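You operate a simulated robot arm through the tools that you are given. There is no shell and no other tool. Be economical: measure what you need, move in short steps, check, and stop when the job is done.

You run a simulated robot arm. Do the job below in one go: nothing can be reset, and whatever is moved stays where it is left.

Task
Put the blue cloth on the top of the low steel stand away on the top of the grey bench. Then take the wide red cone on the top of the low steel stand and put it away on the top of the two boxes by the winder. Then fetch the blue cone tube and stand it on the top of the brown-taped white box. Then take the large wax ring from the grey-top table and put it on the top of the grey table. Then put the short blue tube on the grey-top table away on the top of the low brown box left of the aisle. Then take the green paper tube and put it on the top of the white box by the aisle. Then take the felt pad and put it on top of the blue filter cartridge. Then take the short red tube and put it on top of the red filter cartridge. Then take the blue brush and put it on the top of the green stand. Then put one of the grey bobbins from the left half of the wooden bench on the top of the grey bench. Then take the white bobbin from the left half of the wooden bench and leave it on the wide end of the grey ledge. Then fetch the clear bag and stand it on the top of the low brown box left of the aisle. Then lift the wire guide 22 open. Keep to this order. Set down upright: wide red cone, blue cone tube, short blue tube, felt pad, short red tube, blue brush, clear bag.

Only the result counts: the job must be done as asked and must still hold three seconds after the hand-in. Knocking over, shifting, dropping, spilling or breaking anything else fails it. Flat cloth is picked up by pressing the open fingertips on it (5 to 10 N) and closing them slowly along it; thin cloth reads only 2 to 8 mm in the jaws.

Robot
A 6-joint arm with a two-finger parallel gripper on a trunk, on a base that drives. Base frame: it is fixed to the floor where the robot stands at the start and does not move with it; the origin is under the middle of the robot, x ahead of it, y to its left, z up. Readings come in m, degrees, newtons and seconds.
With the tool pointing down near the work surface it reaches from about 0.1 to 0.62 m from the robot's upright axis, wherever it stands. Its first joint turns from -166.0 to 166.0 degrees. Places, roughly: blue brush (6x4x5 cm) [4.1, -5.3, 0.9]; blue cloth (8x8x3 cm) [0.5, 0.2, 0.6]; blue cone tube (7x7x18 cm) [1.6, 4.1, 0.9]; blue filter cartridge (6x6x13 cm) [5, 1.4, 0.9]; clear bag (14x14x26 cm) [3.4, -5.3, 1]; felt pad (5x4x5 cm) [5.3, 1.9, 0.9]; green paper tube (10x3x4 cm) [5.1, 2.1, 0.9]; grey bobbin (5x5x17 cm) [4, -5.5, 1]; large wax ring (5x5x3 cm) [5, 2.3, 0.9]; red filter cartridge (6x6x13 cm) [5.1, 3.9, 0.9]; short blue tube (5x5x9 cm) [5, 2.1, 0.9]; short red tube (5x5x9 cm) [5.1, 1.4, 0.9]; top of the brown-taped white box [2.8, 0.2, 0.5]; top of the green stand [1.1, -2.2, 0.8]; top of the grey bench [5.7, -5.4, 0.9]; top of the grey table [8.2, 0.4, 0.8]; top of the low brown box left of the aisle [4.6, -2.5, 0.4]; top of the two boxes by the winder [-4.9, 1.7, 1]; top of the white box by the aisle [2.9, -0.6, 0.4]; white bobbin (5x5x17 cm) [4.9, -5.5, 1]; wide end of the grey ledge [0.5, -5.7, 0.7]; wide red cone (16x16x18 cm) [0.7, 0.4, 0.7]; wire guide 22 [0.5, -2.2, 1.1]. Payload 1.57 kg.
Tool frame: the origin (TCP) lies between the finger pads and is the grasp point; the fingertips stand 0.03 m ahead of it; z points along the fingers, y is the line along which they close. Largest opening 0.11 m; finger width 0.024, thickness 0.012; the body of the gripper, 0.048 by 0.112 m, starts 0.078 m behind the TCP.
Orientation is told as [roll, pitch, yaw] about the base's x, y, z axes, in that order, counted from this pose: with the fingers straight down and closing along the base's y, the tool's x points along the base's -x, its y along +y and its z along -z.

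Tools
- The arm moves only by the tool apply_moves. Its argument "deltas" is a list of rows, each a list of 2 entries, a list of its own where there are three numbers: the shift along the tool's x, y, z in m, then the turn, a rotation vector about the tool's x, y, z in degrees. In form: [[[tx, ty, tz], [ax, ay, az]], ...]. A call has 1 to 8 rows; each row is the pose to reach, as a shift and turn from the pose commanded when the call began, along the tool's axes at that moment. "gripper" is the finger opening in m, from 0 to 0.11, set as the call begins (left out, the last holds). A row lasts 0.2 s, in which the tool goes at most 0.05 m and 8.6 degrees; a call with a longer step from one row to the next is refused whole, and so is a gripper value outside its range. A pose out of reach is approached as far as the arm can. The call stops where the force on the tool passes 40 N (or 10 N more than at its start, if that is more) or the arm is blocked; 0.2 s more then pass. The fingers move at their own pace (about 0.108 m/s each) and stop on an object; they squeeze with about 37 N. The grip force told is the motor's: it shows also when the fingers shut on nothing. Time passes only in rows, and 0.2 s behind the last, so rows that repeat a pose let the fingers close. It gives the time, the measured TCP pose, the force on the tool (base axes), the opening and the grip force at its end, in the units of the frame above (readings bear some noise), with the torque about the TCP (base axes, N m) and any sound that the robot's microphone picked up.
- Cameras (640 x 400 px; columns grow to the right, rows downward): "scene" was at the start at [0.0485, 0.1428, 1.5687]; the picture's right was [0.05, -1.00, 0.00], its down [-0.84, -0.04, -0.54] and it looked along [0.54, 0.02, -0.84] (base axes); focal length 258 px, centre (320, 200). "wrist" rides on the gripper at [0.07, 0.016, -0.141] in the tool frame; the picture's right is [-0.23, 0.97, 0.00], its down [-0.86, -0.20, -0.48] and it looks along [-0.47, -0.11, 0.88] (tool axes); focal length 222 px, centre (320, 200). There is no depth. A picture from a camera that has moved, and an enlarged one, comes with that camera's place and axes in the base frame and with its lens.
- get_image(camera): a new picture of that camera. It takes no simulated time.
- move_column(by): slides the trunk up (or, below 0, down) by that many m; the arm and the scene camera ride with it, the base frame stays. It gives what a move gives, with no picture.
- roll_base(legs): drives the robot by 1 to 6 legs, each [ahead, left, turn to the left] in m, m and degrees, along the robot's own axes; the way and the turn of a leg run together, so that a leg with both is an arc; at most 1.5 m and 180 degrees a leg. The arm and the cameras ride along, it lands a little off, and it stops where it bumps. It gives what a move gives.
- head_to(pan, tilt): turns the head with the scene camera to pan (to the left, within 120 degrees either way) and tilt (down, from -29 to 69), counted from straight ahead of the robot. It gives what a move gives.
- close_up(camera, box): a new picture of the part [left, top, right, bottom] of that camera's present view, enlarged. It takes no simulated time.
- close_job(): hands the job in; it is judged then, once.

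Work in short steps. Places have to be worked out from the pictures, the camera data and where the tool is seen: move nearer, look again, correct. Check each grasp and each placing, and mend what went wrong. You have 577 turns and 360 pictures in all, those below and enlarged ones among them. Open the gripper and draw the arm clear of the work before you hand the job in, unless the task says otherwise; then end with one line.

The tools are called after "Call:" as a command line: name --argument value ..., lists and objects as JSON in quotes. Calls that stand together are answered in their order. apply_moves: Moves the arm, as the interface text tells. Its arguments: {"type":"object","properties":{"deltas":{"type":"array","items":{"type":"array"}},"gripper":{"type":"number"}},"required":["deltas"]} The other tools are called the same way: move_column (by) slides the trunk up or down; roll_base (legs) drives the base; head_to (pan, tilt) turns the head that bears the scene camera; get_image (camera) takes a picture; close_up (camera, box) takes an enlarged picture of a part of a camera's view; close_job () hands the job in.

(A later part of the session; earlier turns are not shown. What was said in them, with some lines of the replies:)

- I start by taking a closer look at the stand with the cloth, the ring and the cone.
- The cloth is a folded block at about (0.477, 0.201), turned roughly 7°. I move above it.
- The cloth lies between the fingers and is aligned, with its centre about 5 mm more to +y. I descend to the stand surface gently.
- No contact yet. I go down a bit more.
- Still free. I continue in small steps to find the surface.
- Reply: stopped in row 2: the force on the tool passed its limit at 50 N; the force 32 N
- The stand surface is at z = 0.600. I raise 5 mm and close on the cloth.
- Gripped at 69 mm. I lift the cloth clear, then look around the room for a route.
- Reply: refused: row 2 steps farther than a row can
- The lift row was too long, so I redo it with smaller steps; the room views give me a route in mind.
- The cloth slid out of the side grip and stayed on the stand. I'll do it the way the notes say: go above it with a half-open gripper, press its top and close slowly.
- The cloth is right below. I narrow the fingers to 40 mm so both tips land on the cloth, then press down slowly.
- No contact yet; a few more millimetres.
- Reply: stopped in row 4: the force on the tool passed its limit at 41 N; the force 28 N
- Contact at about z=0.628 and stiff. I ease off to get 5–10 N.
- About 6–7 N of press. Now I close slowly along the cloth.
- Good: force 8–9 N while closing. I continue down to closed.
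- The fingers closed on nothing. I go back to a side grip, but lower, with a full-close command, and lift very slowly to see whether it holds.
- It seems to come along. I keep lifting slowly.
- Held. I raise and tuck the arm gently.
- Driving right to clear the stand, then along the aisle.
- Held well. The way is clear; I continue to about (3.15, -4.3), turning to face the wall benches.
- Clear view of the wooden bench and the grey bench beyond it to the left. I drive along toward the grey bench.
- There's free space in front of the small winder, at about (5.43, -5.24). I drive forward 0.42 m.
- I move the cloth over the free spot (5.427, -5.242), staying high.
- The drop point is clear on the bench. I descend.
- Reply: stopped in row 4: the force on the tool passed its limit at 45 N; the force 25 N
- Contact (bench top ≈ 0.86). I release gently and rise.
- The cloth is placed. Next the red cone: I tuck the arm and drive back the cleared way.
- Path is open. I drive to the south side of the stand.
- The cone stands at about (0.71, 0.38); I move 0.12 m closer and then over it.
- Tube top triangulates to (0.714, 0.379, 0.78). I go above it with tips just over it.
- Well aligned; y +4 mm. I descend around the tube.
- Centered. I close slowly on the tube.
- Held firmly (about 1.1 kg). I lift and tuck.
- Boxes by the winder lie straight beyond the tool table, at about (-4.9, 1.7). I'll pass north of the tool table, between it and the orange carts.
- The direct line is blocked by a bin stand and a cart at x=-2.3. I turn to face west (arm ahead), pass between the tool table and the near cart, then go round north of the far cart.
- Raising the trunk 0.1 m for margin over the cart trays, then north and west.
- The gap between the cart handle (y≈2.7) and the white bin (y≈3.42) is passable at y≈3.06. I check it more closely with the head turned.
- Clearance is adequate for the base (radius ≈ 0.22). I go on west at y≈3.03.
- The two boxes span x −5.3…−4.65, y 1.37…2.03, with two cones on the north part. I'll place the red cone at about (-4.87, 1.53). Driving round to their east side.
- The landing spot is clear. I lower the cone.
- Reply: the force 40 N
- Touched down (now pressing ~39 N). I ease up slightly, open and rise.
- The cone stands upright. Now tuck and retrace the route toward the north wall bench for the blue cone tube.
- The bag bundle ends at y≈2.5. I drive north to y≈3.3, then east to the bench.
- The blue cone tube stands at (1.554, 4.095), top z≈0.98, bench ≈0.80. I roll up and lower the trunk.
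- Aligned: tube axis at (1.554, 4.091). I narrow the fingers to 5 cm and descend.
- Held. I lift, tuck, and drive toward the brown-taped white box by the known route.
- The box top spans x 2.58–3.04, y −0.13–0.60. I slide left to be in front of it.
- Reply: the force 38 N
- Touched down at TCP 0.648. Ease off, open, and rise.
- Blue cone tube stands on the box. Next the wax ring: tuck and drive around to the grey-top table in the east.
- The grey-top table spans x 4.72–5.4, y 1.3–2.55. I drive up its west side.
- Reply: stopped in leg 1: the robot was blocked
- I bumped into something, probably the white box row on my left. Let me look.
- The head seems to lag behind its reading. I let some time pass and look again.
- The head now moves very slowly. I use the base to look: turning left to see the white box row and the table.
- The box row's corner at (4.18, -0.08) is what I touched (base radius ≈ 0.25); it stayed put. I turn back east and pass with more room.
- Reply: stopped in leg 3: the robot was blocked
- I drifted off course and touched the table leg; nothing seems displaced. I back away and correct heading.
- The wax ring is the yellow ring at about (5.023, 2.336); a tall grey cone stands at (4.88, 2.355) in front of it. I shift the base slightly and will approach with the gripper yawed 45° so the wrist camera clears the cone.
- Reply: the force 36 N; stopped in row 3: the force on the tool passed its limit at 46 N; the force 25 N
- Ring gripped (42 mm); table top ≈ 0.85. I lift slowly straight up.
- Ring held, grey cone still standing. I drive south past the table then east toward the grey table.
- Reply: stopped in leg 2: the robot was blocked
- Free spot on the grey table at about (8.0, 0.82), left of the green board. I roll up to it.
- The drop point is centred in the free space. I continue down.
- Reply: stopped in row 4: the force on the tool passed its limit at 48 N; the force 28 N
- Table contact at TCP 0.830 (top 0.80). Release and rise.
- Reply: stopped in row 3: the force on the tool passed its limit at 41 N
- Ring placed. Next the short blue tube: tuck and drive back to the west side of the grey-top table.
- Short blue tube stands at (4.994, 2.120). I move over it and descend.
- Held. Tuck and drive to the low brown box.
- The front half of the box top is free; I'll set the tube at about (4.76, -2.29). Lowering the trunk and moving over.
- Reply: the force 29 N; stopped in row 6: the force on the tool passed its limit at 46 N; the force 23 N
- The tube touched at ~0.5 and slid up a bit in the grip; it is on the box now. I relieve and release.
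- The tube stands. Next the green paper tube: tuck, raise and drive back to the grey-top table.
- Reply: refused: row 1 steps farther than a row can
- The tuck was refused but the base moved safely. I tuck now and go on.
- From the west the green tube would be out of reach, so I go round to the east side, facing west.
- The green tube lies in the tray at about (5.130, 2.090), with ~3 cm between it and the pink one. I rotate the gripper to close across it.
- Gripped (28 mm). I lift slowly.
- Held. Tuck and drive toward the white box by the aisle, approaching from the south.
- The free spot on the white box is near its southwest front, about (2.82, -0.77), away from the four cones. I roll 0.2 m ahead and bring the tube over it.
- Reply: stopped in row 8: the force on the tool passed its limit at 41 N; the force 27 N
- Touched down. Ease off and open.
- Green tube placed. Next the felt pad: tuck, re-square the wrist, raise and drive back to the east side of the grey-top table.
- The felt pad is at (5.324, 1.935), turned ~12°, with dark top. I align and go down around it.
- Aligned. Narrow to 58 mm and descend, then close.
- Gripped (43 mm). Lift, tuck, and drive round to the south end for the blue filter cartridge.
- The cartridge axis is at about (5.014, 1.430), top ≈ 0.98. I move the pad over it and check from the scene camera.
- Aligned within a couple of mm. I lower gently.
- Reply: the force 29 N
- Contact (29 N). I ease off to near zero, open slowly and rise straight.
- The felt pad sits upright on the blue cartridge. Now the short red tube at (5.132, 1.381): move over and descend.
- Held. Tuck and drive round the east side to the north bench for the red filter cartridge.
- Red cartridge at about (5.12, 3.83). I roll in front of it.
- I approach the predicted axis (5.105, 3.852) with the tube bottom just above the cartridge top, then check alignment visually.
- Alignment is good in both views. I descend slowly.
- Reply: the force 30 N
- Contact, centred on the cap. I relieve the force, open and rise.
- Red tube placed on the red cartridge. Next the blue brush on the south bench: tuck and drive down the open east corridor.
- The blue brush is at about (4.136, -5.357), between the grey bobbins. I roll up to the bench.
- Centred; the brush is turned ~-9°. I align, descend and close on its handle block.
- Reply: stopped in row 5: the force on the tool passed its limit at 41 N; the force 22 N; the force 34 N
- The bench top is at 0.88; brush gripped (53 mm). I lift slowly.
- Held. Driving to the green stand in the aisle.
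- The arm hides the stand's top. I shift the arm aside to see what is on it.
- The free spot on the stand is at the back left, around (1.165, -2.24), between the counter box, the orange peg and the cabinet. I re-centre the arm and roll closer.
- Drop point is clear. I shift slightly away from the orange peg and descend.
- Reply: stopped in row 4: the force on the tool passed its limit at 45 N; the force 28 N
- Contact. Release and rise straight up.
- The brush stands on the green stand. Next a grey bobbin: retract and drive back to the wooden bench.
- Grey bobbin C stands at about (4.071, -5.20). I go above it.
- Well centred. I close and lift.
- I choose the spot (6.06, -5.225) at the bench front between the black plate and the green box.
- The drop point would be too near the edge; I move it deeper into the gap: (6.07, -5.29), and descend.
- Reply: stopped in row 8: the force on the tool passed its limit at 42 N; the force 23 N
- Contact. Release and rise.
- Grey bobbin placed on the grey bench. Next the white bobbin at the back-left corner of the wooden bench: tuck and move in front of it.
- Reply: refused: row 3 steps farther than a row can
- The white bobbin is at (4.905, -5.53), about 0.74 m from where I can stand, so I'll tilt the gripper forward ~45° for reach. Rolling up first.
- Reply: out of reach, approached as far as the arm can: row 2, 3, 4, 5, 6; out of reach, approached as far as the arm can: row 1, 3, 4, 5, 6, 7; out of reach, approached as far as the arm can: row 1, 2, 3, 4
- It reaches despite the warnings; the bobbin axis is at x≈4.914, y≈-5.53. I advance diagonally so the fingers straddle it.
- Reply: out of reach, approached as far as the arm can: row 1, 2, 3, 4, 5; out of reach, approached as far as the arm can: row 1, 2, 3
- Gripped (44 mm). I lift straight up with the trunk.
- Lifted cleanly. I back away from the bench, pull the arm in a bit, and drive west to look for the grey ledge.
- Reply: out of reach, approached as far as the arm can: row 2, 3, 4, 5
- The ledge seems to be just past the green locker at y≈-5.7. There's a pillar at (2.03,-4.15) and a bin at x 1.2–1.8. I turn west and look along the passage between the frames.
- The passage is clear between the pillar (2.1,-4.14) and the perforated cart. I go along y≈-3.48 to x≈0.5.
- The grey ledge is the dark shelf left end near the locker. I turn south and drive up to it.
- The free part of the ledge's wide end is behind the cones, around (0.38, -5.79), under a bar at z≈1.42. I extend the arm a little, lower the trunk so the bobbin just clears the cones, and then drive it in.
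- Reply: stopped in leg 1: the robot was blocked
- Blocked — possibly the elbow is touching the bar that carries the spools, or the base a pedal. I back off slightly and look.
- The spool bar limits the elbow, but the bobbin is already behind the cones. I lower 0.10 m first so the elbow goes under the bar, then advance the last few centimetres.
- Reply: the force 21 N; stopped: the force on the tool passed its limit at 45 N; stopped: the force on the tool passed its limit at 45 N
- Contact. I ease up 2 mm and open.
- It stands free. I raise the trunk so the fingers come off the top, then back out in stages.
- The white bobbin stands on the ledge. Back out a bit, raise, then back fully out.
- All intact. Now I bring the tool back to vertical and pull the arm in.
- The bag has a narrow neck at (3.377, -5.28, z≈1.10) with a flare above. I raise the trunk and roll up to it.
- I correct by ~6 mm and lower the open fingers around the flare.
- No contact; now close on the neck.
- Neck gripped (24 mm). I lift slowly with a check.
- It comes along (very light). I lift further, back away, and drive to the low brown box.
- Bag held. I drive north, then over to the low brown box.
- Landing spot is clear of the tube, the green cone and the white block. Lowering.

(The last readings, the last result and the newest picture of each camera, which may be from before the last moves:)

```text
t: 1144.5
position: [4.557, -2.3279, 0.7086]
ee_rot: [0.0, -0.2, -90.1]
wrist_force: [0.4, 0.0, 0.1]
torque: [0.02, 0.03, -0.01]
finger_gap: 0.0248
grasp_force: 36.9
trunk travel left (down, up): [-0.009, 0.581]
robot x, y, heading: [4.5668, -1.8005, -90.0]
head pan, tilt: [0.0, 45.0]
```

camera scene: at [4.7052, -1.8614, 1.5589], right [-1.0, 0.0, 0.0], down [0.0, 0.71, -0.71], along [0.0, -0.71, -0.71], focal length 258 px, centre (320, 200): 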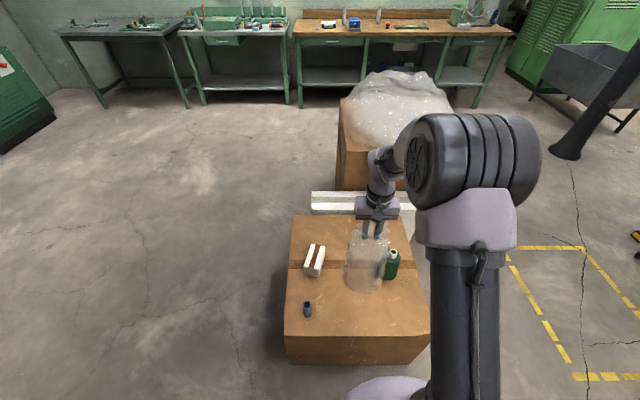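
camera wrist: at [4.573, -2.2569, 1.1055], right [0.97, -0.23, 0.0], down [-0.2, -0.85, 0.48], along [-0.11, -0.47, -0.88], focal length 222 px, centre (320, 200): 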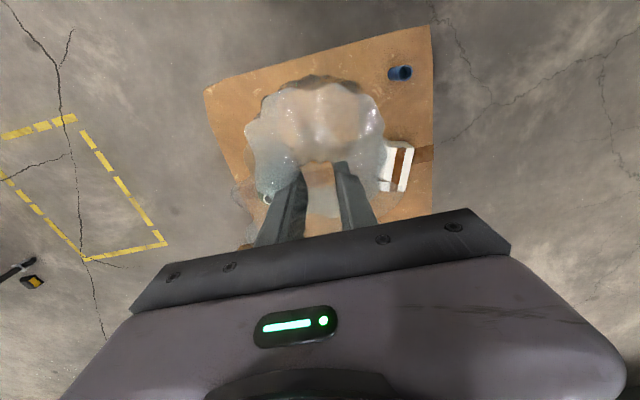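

Call:
apply_moves --deltas '[[[0, 0, 0.004], [0, 0, 0]], [[0, 0, 0.008], [0, 0, 0]], [[0, 0, 0.012], [0, 0, 0]], [[0, 0, 0.016], [0, 0, 0]], [[0, 0, 0.02], [0, 0, 0]], [[0, 0, 0.024], [0, 0, 0]], [[0, 0, 0.028], [0, 0, 0]]]'

Call:
get_image --camera "scene"

```text
t: 1146.1
position: [4.5574, -2.3284, 0.6808]
ee_rot: [0.1, -0.4, -90.0]
wrist_force: [-3.1, -2.3, 20.1]
torque: [0.05, 0.07, 0.0]
finger_gap: 0.0249
grasp_force: 36.3
trunk travel left (down, up): [-0.009, 0.581]
robot x, y, heading: [4.5635, -1.7964, -90.1]
head pan, tilt: [0.0, 45.0]
```

```text
99 pictures are left
camera scene: at [4.705, -1.8601, 1.419], right [-1.0, 0.0, 0.0], down [0.0, 0.71, -0.71], along [0.0, -0.71, -0.71], focal length 258 px, centre (320, 200)
```

scene: 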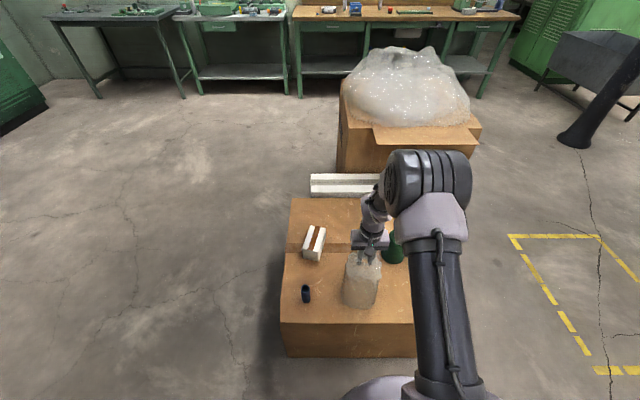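

Touched down at 20 N. I ease up 1.5 mm, open wide, and rise.

Call:
apply_moves --deltas '[[[0, 0, -0.001], [0, 0, 0]], [[0, 0, -0.0018], [0, 0, 0]]]'

Call:
apply_moves --deltas '[[[0, 0, 0], [0, 0, 0]], [[0, 0, 0], [0, 0, 0]], [[0, 0, 0], [0, 0, 0]], [[0, 0, 0], [0, 0, 0]]]' --gripper 0.11

Call:
apply_moves --deltas '[[[0, 0, -0.01], [0, 0, 0]], [[0, 0, -0.03], [0, 0, 0]], [[0, 0, -0.06], [0, 0, 0]], [[0, 0, -0.1], [0, 0, 0]], [[0, 0, -0.14], [0, 0, 0]], [[0, 0, -0.18], [0, 0, 0]]]'

Call:
get_image --camera "wrist"

Call:
close_up --camera "scene" --box '[270, 190, 450, 330]'

```text
t: 1146.7
position: [4.5566, -2.3272, 0.6815]
ee_rot: [0.1, -0.2, -90.0]
wrist_force: [0.7, -2.1, 4.2]
torque: [-0.66, -0.06, 0.0]
finger_gap: 0.0246
grasp_force: 36.6
trunk travel left (down, up): [-0.009, 0.581]
robot x, y, heading: [4.5684, -1.8009, -90.3]
head pan, tilt: [0.0, 45.0]
```

```text
t: 1147.7
position: [4.5568, -2.3275, 0.6816]
ee_rot: [0.0, -0.2, -90.1]
wrist_force: [-0.5, 0.0, -0.5]
torque: [0.02, -0.01, 0.01]
finger_gap: 0.11
grasp_force: 0.0
trunk travel left (down, up): [-0.009, 0.581]
robot x, y, heading: [4.5641, -1.8013, -90.2]
head pan, tilt: [0.0, 45.0]
```

```text
t: 1149.1
position: [4.5563, -2.3278, 0.8613]
ee_rot: [-0.1, -0.2, -90.0]
wrist_force: [0.4, 0.6, 0.6]
torque: [0.03, 0.0, 0.04]
finger_gap: 0.1098
grasp_force: 0.1
trunk travel left (down, up): [-0.009, 0.581]
robot x, y, heading: [4.5667, -1.804, -89.9]
head pan, tilt: [0.0, 45.0]
```

```text
98 pictures are left
camera wrist: at [4.5725, -2.2566, 1.0036], right [0.97, -0.23, 0.0], down [-0.2, -0.85, 0.48], along [-0.11, -0.47, -0.88], focal length 222 px, centre (320, 200)
```

wrist: 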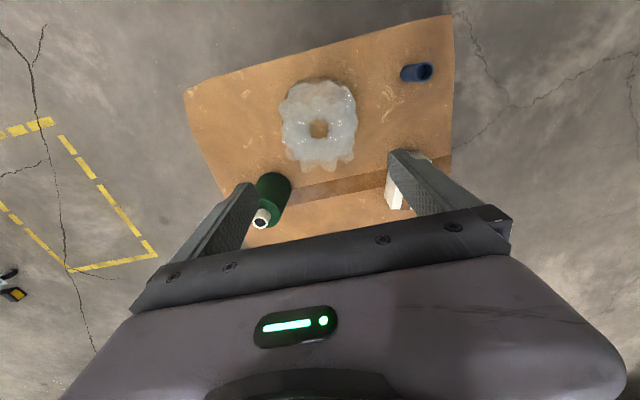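

```text
2.86 times, centred on (360, 260) of scene
camera zoom: at [4.7052, -1.8614, 1.4188], right [-1.0, 0.0, 0.0], down [0.0, 0.71, -0.71], along [0.0, -0.71, -0.71], focal length 736 px, centre (206, 29)
```

zoom: 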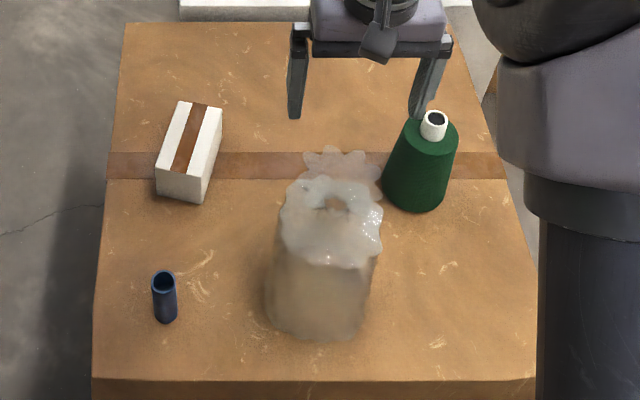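

The bag stands upright. Last: wire guide 22. I raise, tuck and drive to the spinning frame.

Call:
move_column --by 0.3

Call:
apply_moves --deltas '[[[0.04, 0, 0], [0, 0, 0]], [[0.08, 0, 0], [0, 0, 0]], [[0.12, 0, 0], [0, 0, 0]], [[0.16, 0, 0], [0, 0, 0]], [[0.19, 0, 0], [0, 0, 0]]]' --gripper 0.05

Call:
roll_base --legs '[[-0.38, 0, 0], [0, -1.35, 0], [0, -1.35, 0]]'

Call:
roll_base --legs '[[0, -1.3, 0]]'

Call:
head_to --pan 0 --tilt 35

Call:
get_image --camera "scene"

```text
t: 1152.1
position: [4.5563, -2.3281, 1.1607]
ee_rot: [0.0, -0.2, -90.1]
wrist_force: [-0.3, -0.6, 0.2]
torque: [-0.05, 0.0, -0.03]
finger_gap: 0.1099
grasp_force: 0.0
trunk travel left (down, up): [-0.309, 0.281]
robot x, y, heading: [4.5659, -1.802, -90.3]
head pan, tilt: [0.0, 45.0]
```

```text
t: 1153.3
position: [4.5557, -2.1375, 1.1604]
ee_rot: [0.0, -0.4, -90.1]
wrist_force: [0.0, 0.0, 0.3]
torque: [-0.01, 0.04, 0.01]
finger_gap: 0.0503
grasp_force: 0.1
trunk travel left (down, up): [-0.309, 0.281]
robot x, y, heading: [4.5635, -1.7986, -89.5]
head pan, tilt: [0.0, 45.0]
```

```text
t: 1168.3
position: [1.88, -1.7755, 1.1611]
ee_rot: [0.0, -0.2, -90.3]
wrist_force: [-0.8, 0.4, 0.1]
torque: [-0.02, -0.03, -0.03]
finger_gap: 0.05
grasp_force: 0.0
trunk travel left (down, up): [-0.309, 0.281]
robot x, y, heading: [1.8932, -1.4328, -90.4]
head pan, tilt: [0.0, 45.0]
```

```text
t: 1174.8
position: [0.5933, -1.7671, 1.1596]
ee_rot: [0.0, -0.3, -90.6]
wrist_force: [0.9, -0.2, -0.2]
torque: [0.0, -0.02, 0.05]
finger_gap: 0.0504
grasp_force: 0.1
trunk travel left (down, up): [-0.309, 0.281]
robot x, y, heading: [0.608, -1.4261, -90.3]
head pan, tilt: [0.0, 45.0]
```

```text
t: 1175.5
position: [0.5927, -1.7684, 1.16]
ee_rot: [0.0, -0.1, -90.5]
wrist_force: [0.6, -0.6, -0.2]
torque: [0.03, 0.02, -0.05]
finger_gap: 0.0502
grasp_force: 0.1
trunk travel left (down, up): [-0.309, 0.281]
robot x, y, heading: [0.61, -1.4276, -90.3]
head pan, tilt: [0.0, 35.0]
```

```text
96 pictures are left
camera scene: at [0.7449, -1.4978, 1.7335], right [-1.0, 0.01, 0.0], down [0.0, 0.57, -0.82], along [-0.01, -0.82, -0.57], focal length 258 px, centre (320, 200)
```

scene: 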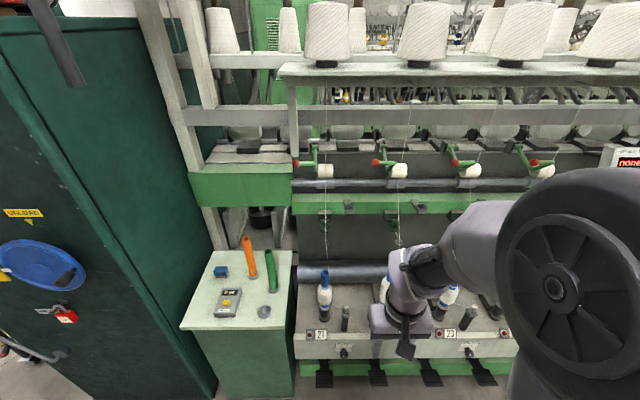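

Call:
close_up --camera "scene" --box '[290, 140, 490, 300]'

Call:
get_image --camera "wrist"

```text
2.50 times, centred on (390, 220) of scene
camera zoom: at [0.7449, -1.4978, 1.7335], right [-1.0, 0.01, 0.0], down [0.0, 0.57, -0.82], along [-0.01, -0.82, -0.57], focal length 644 px, centre (145, 150)
```

zoom: 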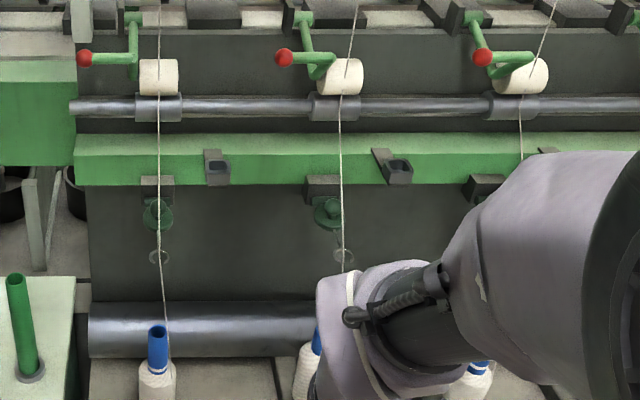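

```text
94 pictures are left
camera wrist: at [0.6094, -1.6965, 1.3027], right [0.97, -0.24, 0.0], down [-0.21, -0.85, 0.48], along [-0.11, -0.47, -0.88], focal length 222 px, centre (320, 200)
```

wrist: 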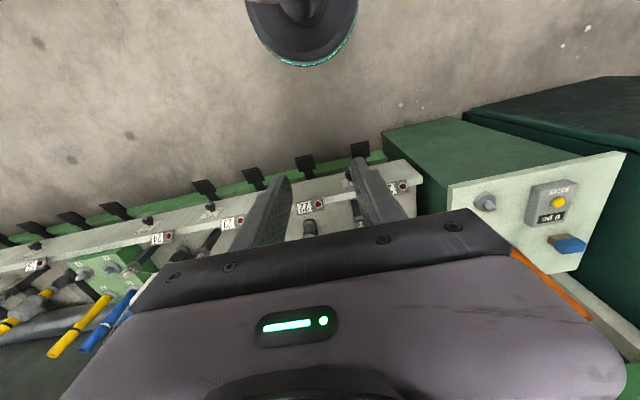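

Guide 22 hangs under the green rail at about x=0.478. I shift so the head camera faces it.

Call:
roll_base --legs '[[0.17, -0.25, 0.3]]'

Call:
head_to --pan 0 --tilt 40

Call:
close_up --camera "scene" --box '[240, 140, 400, 260]'

```text
t: 1177.6
position: [0.3444, -1.9362, 1.1601]
ee_rot: [0.0, -0.3, -90.4]
wrist_force: [0.1, 0.4, 0.1]
torque: [0.04, -0.07, 0.03]
finger_gap: 0.0501
grasp_force: 0.2
trunk travel left (down, up): [-0.309, 0.281]
robot x, y, heading: [0.3559, -1.5993, -90.5]
head pan, tilt: [0.0, 35.0]
```

```text
t: 1178.2
position: [0.3448, -1.9363, 1.1601]
ee_rot: [0.0, -0.2, -90.4]
wrist_force: [0.5, -0.3, -0.4]
torque: [-0.02, 0.01, -0.01]
finger_gap: 0.0502
grasp_force: 0.0
trunk travel left (down, up): [-0.309, 0.281]
robot x, y, heading: [0.3532, -1.5997, -90.2]
head pan, tilt: [0.0, 40.0]
```

```text
3.33 times, centred on (320, 200) of scene
camera zoom: at [0.4968, -1.6626, 1.7261], right [-1.0, 0.01, 0.0], down [0.0, 0.64, -0.77], along [0.0, -0.77, -0.64], focal length 859 px, centre (320, 200)
```

zoom: 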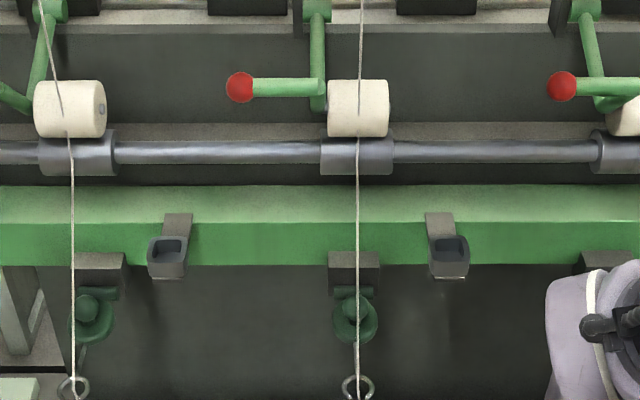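

The guide is a horizontal flap from a hinge under the rail (y≈-2.26, z≈1.12) to a ring at (0.464, -2.138, 1.115). I'll use closed fingers pointing forward, slip them under it and swing it up. First back off and tilt the tool horizontal.

Call:
roll_base --legs '[[-0.4, 0, 0]]'

Call:
apply_moves --deltas '[[[-0.03, 0, 0], [0, -8, 0]], [[-0.07, 0, 0], [0, -16, 0]], [[-0.11, 0, 0], [0, -24, 0]], [[-0.15, 0, 0], [0, -32, 0]], [[-0.19, 0, 0], [0, -40, 0]], [[-0.23, 0, 0], [0, -48, 0]], [[-0.27, 0, 0], [0, -56, 0]], [[-0.3, 0, 0], [0, -64, 0]]]' --gripper 0.0

```text
t: 1180.8
position: [0.3478, -1.5319, 1.161]
ee_rot: [0.0, -0.3, -90.3]
wrist_force: [-0.3, 1.0, 0.0]
torque: [-0.05, 0.0, 0.02]
finger_gap: 0.0499
grasp_force: 0.1
trunk travel left (down, up): [-0.309, 0.281]
robot x, y, heading: [0.3589, -1.1929, -90.2]
head pan, tilt: [0.0, 40.0]
```

```text
t: 1182.6
position: [0.3469, -1.832, 1.1631]
ee_rot: [0.0, -64.2, -90.5]
wrist_force: [-1.1, -0.1, 0.2]
torque: [-0.03, -0.01, 0.02]
finger_gap: 0.0
grasp_force: 22.3
out of reach, approached as far as the arm can: row 4
trunk travel left (down, up): [-0.309, 0.281]
robot x, y, heading: [0.3625, -1.1958, -90.3]
head pan, tilt: [0.0, 40.0]
```

Call:
apply_moves --deltas '[[[0.015, 0, 0.025], [0, -6, 0]], [[0.03, 0, 0.05], [0, -12, 0]], [[0.047, 0, 0.075], [0, -18, 0]], [[0.0636, 0, 0.098], [0, -24, 0]], [[0.0636, 0, 0.098], [0, -24, 0]]]'

Call:
get_image --camera "wrist"

Call:
get_image --camera "scene"

```text
t: 1183.8
position: [0.3462, -1.8946, 1.0626]
ee_rot: [-0.4, -88.3, -89.9]
wrist_force: [0.4, 0.2, -0.3]
torque: [0.0, -0.01, -0.01]
finger_gap: 0.0001
grasp_force: 21.4
trunk travel left (down, up): [-0.309, 0.281]
robot x, y, heading: [0.357, -1.1935, -90.2]
head pan, tilt: [0.0, 40.0]
```

```text
92 pictures are left
camera wrist: at [0.3626, -1.7493, 0.9976], right [0.97, -0.01, 0.23], down [-0.2, 0.45, 0.87], along [-0.11, -0.89, 0.44], focal length 222 px, centre (320, 200)
```

wrist: 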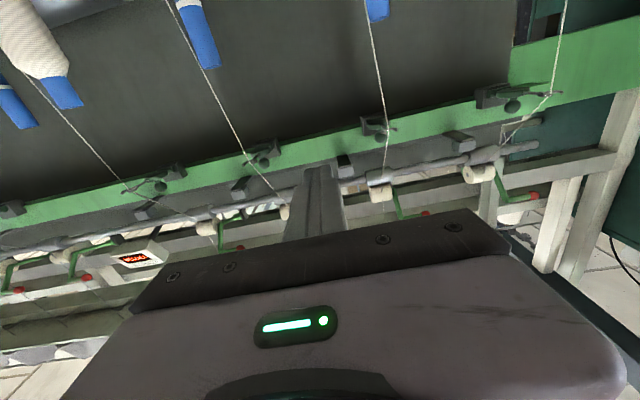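

```text
91 pictures are left
camera scene: at [0.4986, -1.2588, 1.7261], right [-1.0, 0.0, 0.0], down [0.0, 0.64, -0.77], along [0.0, -0.77, -0.64], focal length 258 px, centre (320, 200)
```

scene: 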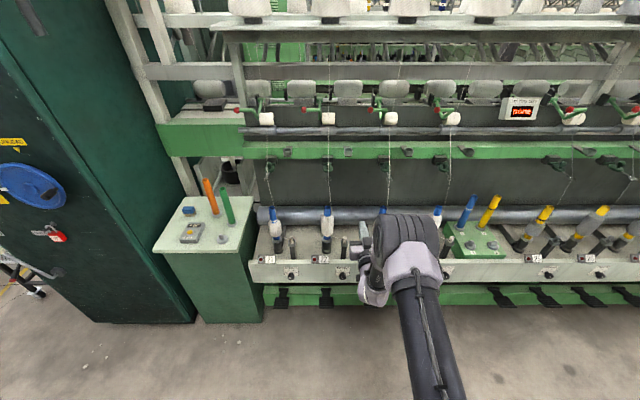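

Call:
close_up --camera "scene" --box '[240, 130, 400, 290]'

Call:
close_up --camera "wrist" --box '[330, 80, 450, 170]'

```text
2.50 times, centred on (320, 210) of scene
camera zoom: at [0.4986, -1.2588, 1.7261], right [-1.0, 0.0, 0.0], down [0.0, 0.64, -0.77], along [0.0, -0.77, -0.64], focal length 644 px, centre (320, 175)
```

zoom: 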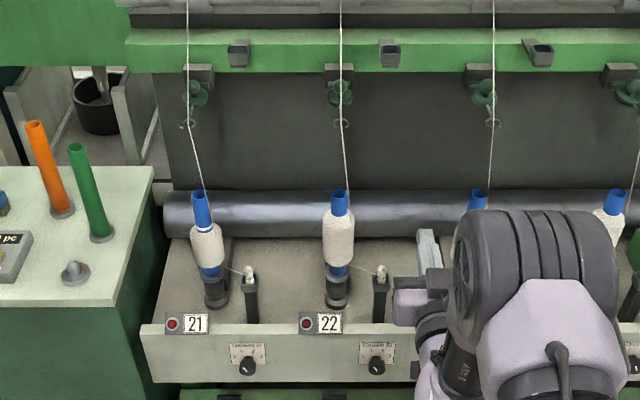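

```text
4.44 times, centred on (390, 125) of wrist
camera zoom: at [0.3626, -1.7493, 0.9976], right [0.97, -0.01, 0.23], down [-0.2, 0.45, 0.87], along [-0.11, -0.89, 0.44], focal length 987 px, centre (9, 533)
```

zoom: 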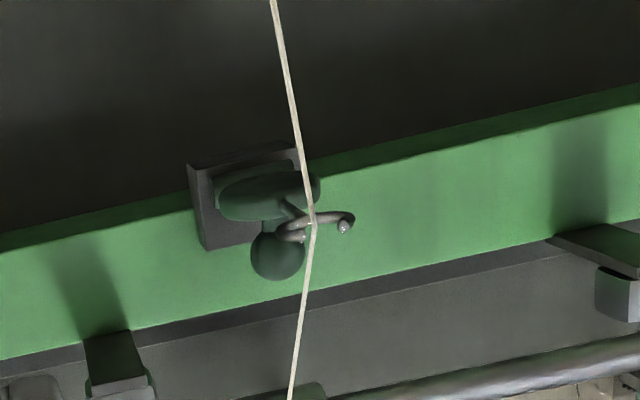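

Confirmed guide 22 at x≈0.463, its plate and ring at z≈1.09. I lower slightly, move in underneath it.

Call:
move_column --by -0.018

Call:
roll_base --legs '[[0, 0.115, 0], [0.18, 0, 0]]'

Call:
get_image --camera "wrist"

Call:
close_up --camera "scene" --box '[270, 150, 430, 290]'

```text
t: 1184.4
position: [0.3465, -1.8927, 1.0439]
ee_rot: [-0.4, -88.2, -89.8]
wrist_force: [-0.2, 0.5, -0.3]
torque: [-0.03, 0.01, 0.02]
finger_gap: 0.0
grasp_force: 21.3
trunk travel left (down, up): [-0.291, 0.299]
robot x, y, heading: [0.3614, -1.1946, -90.3]
head pan, tilt: [0.0, 40.0]
```

```text
t: 1186.7
position: [0.459, -2.0739, 1.0436]
ee_rot: [-0.3, -88.2, -89.9]
wrist_force: [0.0, -0.2, -0.4]
torque: [-0.01, -0.02, 0.0]
finger_gap: 0.0001
grasp_force: 21.7
trunk travel left (down, up): [-0.291, 0.299]
robot x, y, heading: [0.4706, -1.3734, -90.3]
head pan, tilt: [0.0, 40.0]
```

```text
88 pictures are left
camera wrist: at [0.4758, -1.9295, 0.9794], right [0.97, -0.01, 0.23], down [-0.2, 0.45, 0.87], along [-0.11, -0.89, 0.44], focal length 222 px, centre (320, 200)
```

wrist: 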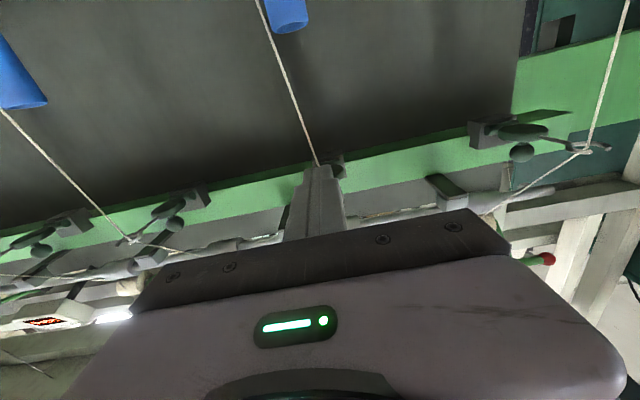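

```text
2.86 times, centred on (350, 220) of scene
camera zoom: at [0.6114, -1.4396, 1.708], right [-1.0, 0.0, 0.0], down [0.0, 0.64, -0.77], along [0.0, -0.77, -0.64], focal length 736 px, centre (234, 143)
```

zoom: 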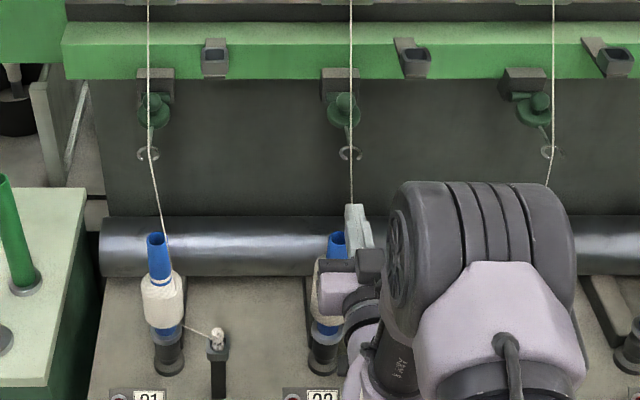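

The fingers line up, but the yarn hangs right there, so I offset 2 cm to the +x side and go under the guide's disc only.

Call:
apply_moves --deltas '[[[0, 0.022, 0.01], [0, 0, 0]], [[0, 0.023, 0.05], [0, 0, 0]], [[0, 0.023, 0.09], [0, 0, 0]], [[0, 0.023, 0.125], [0, 0, 0]], [[0, 0.023, 0.125], [0, 0, 0]]]'

Call:
close_up --camera "scene" --box '[290, 150, 410, 250]'

Call:
close_up --camera "wrist" --box '[240, 80, 420, 230]'

```text
t: 1187.9
position: [0.4814, -2.196, 1.0399]
ee_rot: [-0.3, -88.3, -89.8]
wrist_force: [0.1, -0.1, 0.3]
torque: [0.01, 0.01, -0.03]
finger_gap: 0.0001
grasp_force: 21.4
trunk travel left (down, up): [-0.291, 0.299]
robot x, y, heading: [0.4743, -1.3707, -90.1]
head pan, tilt: [0.0, 40.0]
```

```text
4.00 times, centred on (350, 200) of scene
camera zoom: at [0.6114, -1.438, 1.7081], right [-1.0, 0.0, 0.0], down [0.0, 0.64, -0.77], along [0.0, -0.77, -0.64], focal length 1031 px, centre (200, 200)
```

zoom: 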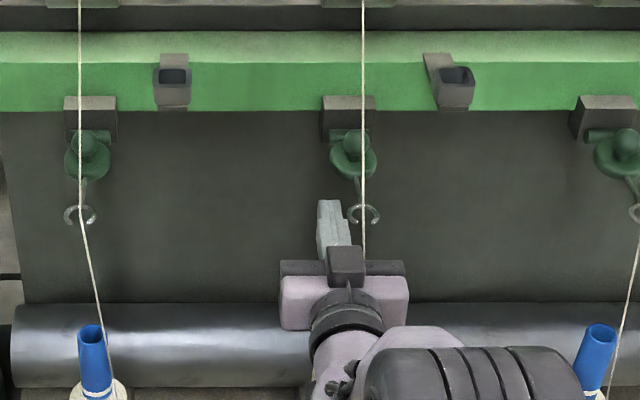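

```text
2.67 times, centred on (330, 155) of wrist
camera zoom: at [0.4983, -2.0531, 0.9765], right [0.97, -0.01, 0.23], down [-0.2, 0.45, 0.87], along [-0.11, -0.89, 0.44], focal length 592 px, centre (293, 320)
```

zoom: 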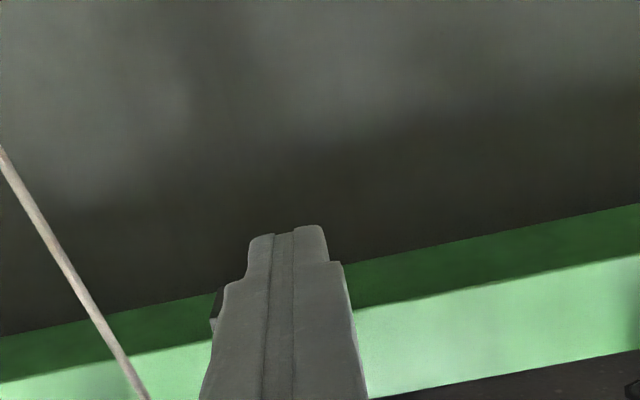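

The fingertips are below the disc's +x edge. I raise gently to touch it.

Call:
apply_moves --deltas '[[[-0.008, -0.002, 0.004], [0, 0, 0]], [[-0.016, -0.002, 0.008], [0, 0, 0]], [[-0.024, -0.002, 0.008], [0, 0, 0]], [[-0.03, -0.002, 0.008], [0, 0, 0]], [[-0.036, -0.002, 0.008], [0, 0, 0]]]'

Call:
close_up --camera "scene" --box '[290, 150, 410, 250]'

```text
t: 1189.1
position: [0.4804, -2.207, 1.0769]
ee_rot: [-0.3, -88.2, -90.0]
wrist_force: [-0.2, 1.3, -0.4]
torque: [0.0, 0.01, 0.02]
finger_gap: 0.0002
grasp_force: 21.2
trunk travel left (down, up): [-0.291, 0.299]
robot x, y, heading: [0.4706, -1.3715, -90.3]
head pan, tilt: [0.0, 40.0]
```

```text
4.00 times, centred on (350, 200) of scene
camera zoom: at [0.6114, -1.4383, 1.708], right [-1.0, 0.0, 0.0], down [0.0, 0.64, -0.77], along [0.0, -0.77, -0.64], focal length 1031 px, centre (200, 200)
```

zoom: 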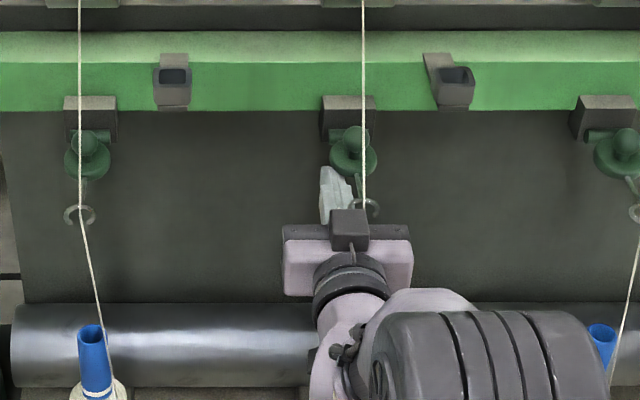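

Call:
apply_moves --deltas '[[[-0.006, -0.003, 0.003], [0, 0, 0]], [[-0.012, -0.003, 0.006], [0, 0, 0]], [[-0.018, -0.003, 0.006], [0, 0, 0]], [[-0.024, -0.003, 0.006], [0, 0, 0]]]'

Call:
close_up --camera "scene" --box '[290, 150, 410, 250]'

```text
t: 1190.1
position: [0.4771, -2.214, 1.1005]
ee_rot: [-0.4, -88.3, -89.9]
wrist_force: [0.9, -0.7, 0.1]
torque: [0.0, 0.0, 0.01]
finger_gap: 0.0
grasp_force: 21.9
trunk travel left (down, up): [-0.291, 0.299]
robot x, y, heading: [0.472, -1.3721, -90.4]
head pan, tilt: [0.0, 40.0]
```

```text
4.00 times, centred on (350, 200) of scene
camera zoom: at [0.6114, -1.4382, 1.708], right [-1.0, 0.0, 0.0], down [0.0, 0.64, -0.77], along [0.0, -0.77, -0.64], focal length 1031 px, centre (200, 200)
```

zoom: 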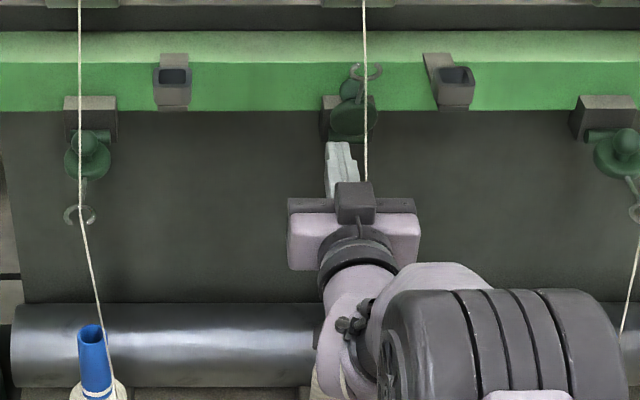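

The guide has swung up. I push a little further to be sure, then look.

Call:
apply_moves --deltas '[[[-0.008, 0, 0.002], [0, 0, 0]], [[-0.016, 0, 0.004], [0, 0, 0]], [[-0.024, 0, 0.006], [0, 0, 0]], [[-0.03, 0, 0.008], [0, 0, 0]]]'

Call:
close_up --camera "scene" --box '[290, 150, 410, 250]'

```text
t: 1191.1
position: [0.4774, -2.2198, 1.1189]
ee_rot: [1.8, -87.3, -92.1]
wrist_force: [-0.2, 2.7, -0.9]
torque: [-0.01, 0.05, 0.01]
finger_gap: 0.0
grasp_force: 21.5
trunk travel left (down, up): [-0.291, 0.299]
robot x, y, heading: [0.4771, -1.3736, -90.1]
head pan, tilt: [0.0, 40.0]
stopped in row 4: the force on the tool passed its limit at 46 N (the readings are from after the stop); the commanded pose is now the measured one
```

```text
4.00 times, centred on (350, 200) of scene
camera zoom: at [0.6114, -1.4374, 1.7082], right [-1.0, 0.0, 0.0], down [0.0, 0.64, -0.77], along [0.0, -0.77, -0.64], focal length 1031 px, centre (200, 200)
```

zoom: 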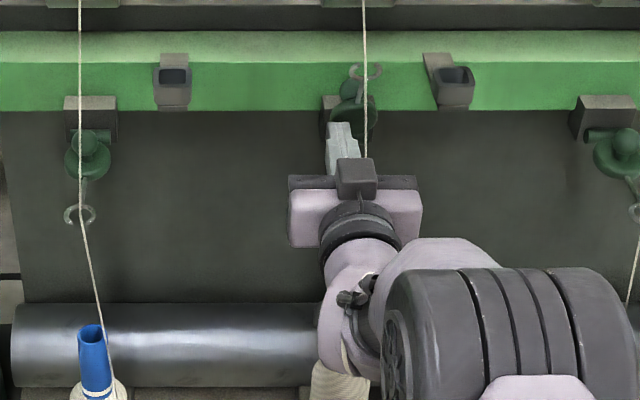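

It's at its stop. I draw the fingers back and check that the guide stays up.

Call:
apply_moves --deltas '[[[0.002, 0, -0.01], [0, 0, 0]], [[0.004, 0, -0.04], [0, 0, 0]], [[0.006, 0, -0.08], [0, 0, 0]], [[0.006, 0, -0.12], [0, 0, 0]]]'

Call:
close_up --camera "scene" --box '[290, 150, 410, 250]'

```text
t: 1192.1
position: [0.4765, -2.0994, 1.1198]
ee_rot: [2.6, -87.3, -92.9]
wrist_force: [0.3, 0.4, 0.2]
torque: [-0.03, -0.01, -0.01]
finger_gap: 0.0001
grasp_force: 20.6
trunk travel left (down, up): [-0.291, 0.299]
robot x, y, heading: [0.4737, -1.3714, -89.9]
head pan, tilt: [0.0, 40.0]
```

```text
4.00 times, centred on (350, 200) of scene
camera zoom: at [0.6114, -1.4371, 1.7081], right [-1.0, 0.0, 0.0], down [0.0, 0.64, -0.77], along [0.0, -0.77, -0.64], focal length 1031 px, centre (200, 200)
```

zoom: 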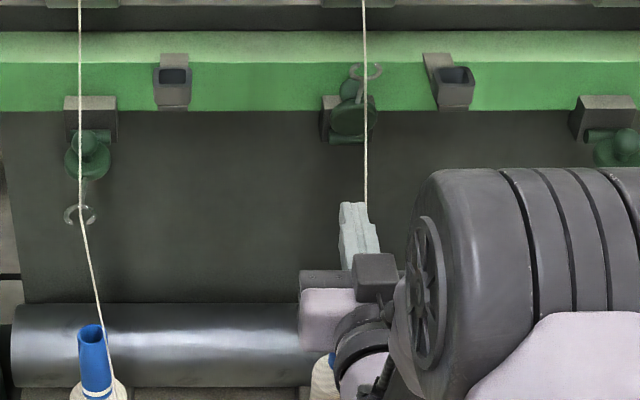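

The guide stays open. I back away and open the gripper.

Call:
roll_base --legs '[[-0.4, 0, 0]]'

Call:
apply_moves --deltas '[[[0, 0, -0.02], [0, 0, 0]], [[0, 0, -0.04], [0, 0, 0]], [[0, 0, -0.04], [0, 0, 0]], [[0, 0, -0.04], [0, 0, 0]]]' --gripper 0.08

Call:
get_image --camera "scene"

```text
t: 1194.7
position: [0.4767, -1.6918, 1.12]
ee_rot: [2.3, -87.2, -92.8]
wrist_force: [0.4, 0.2, 0.7]
torque: [0.03, 0.0, 0.0]
finger_gap: 0.0
grasp_force: 20.8
trunk travel left (down, up): [-0.291, 0.299]
robot x, y, heading: [0.4772, -0.9644, -90.4]
head pan, tilt: [0.0, 40.0]
```

```text
t: 1195.7
position: [0.4778, -1.6536, 1.1197]
ee_rot: [2.2, -87.3, -92.6]
wrist_force: [-0.1, 0.1, 0.2]
torque: [-0.02, -0.01, -0.02]
finger_gap: 0.0801
grasp_force: 0.0
trunk travel left (down, up): [-0.291, 0.299]
robot x, y, heading: [0.4744, -0.9633, -90.4]
head pan, tilt: [0.0, 40.0]
```

```text
80 pictures are left
camera scene: at [0.6129, -1.0306, 1.708], right [-1.0, 0.01, 0.0], down [0.0, 0.64, -0.77], along [0.0, -0.77, -0.64], focal length 258 px, centre (320, 200)
```

scene: 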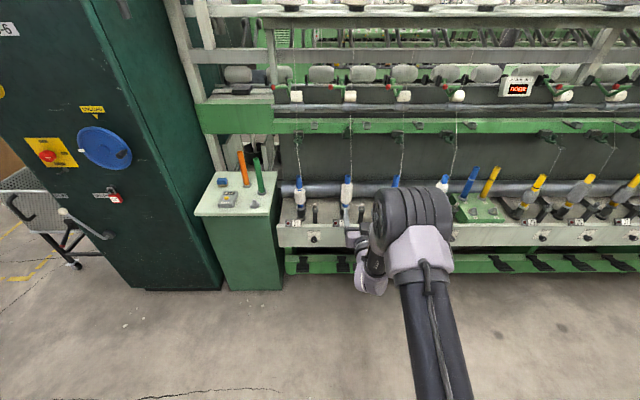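

Everything is in place: brush on the stand, guide 22 open, arm clear and gripper open. I hand the job in.

Call:
close_job

```text
The job is handed in.
```

All thirteen steps are done in the order given, and the job is handed in with the gripper open and the arm clear. While driving past the grey-top table, the base bumped the white boxes twice and a table leg once, and the arm touched the spool bar above the ledge once; I saw nothing moved by any of them.
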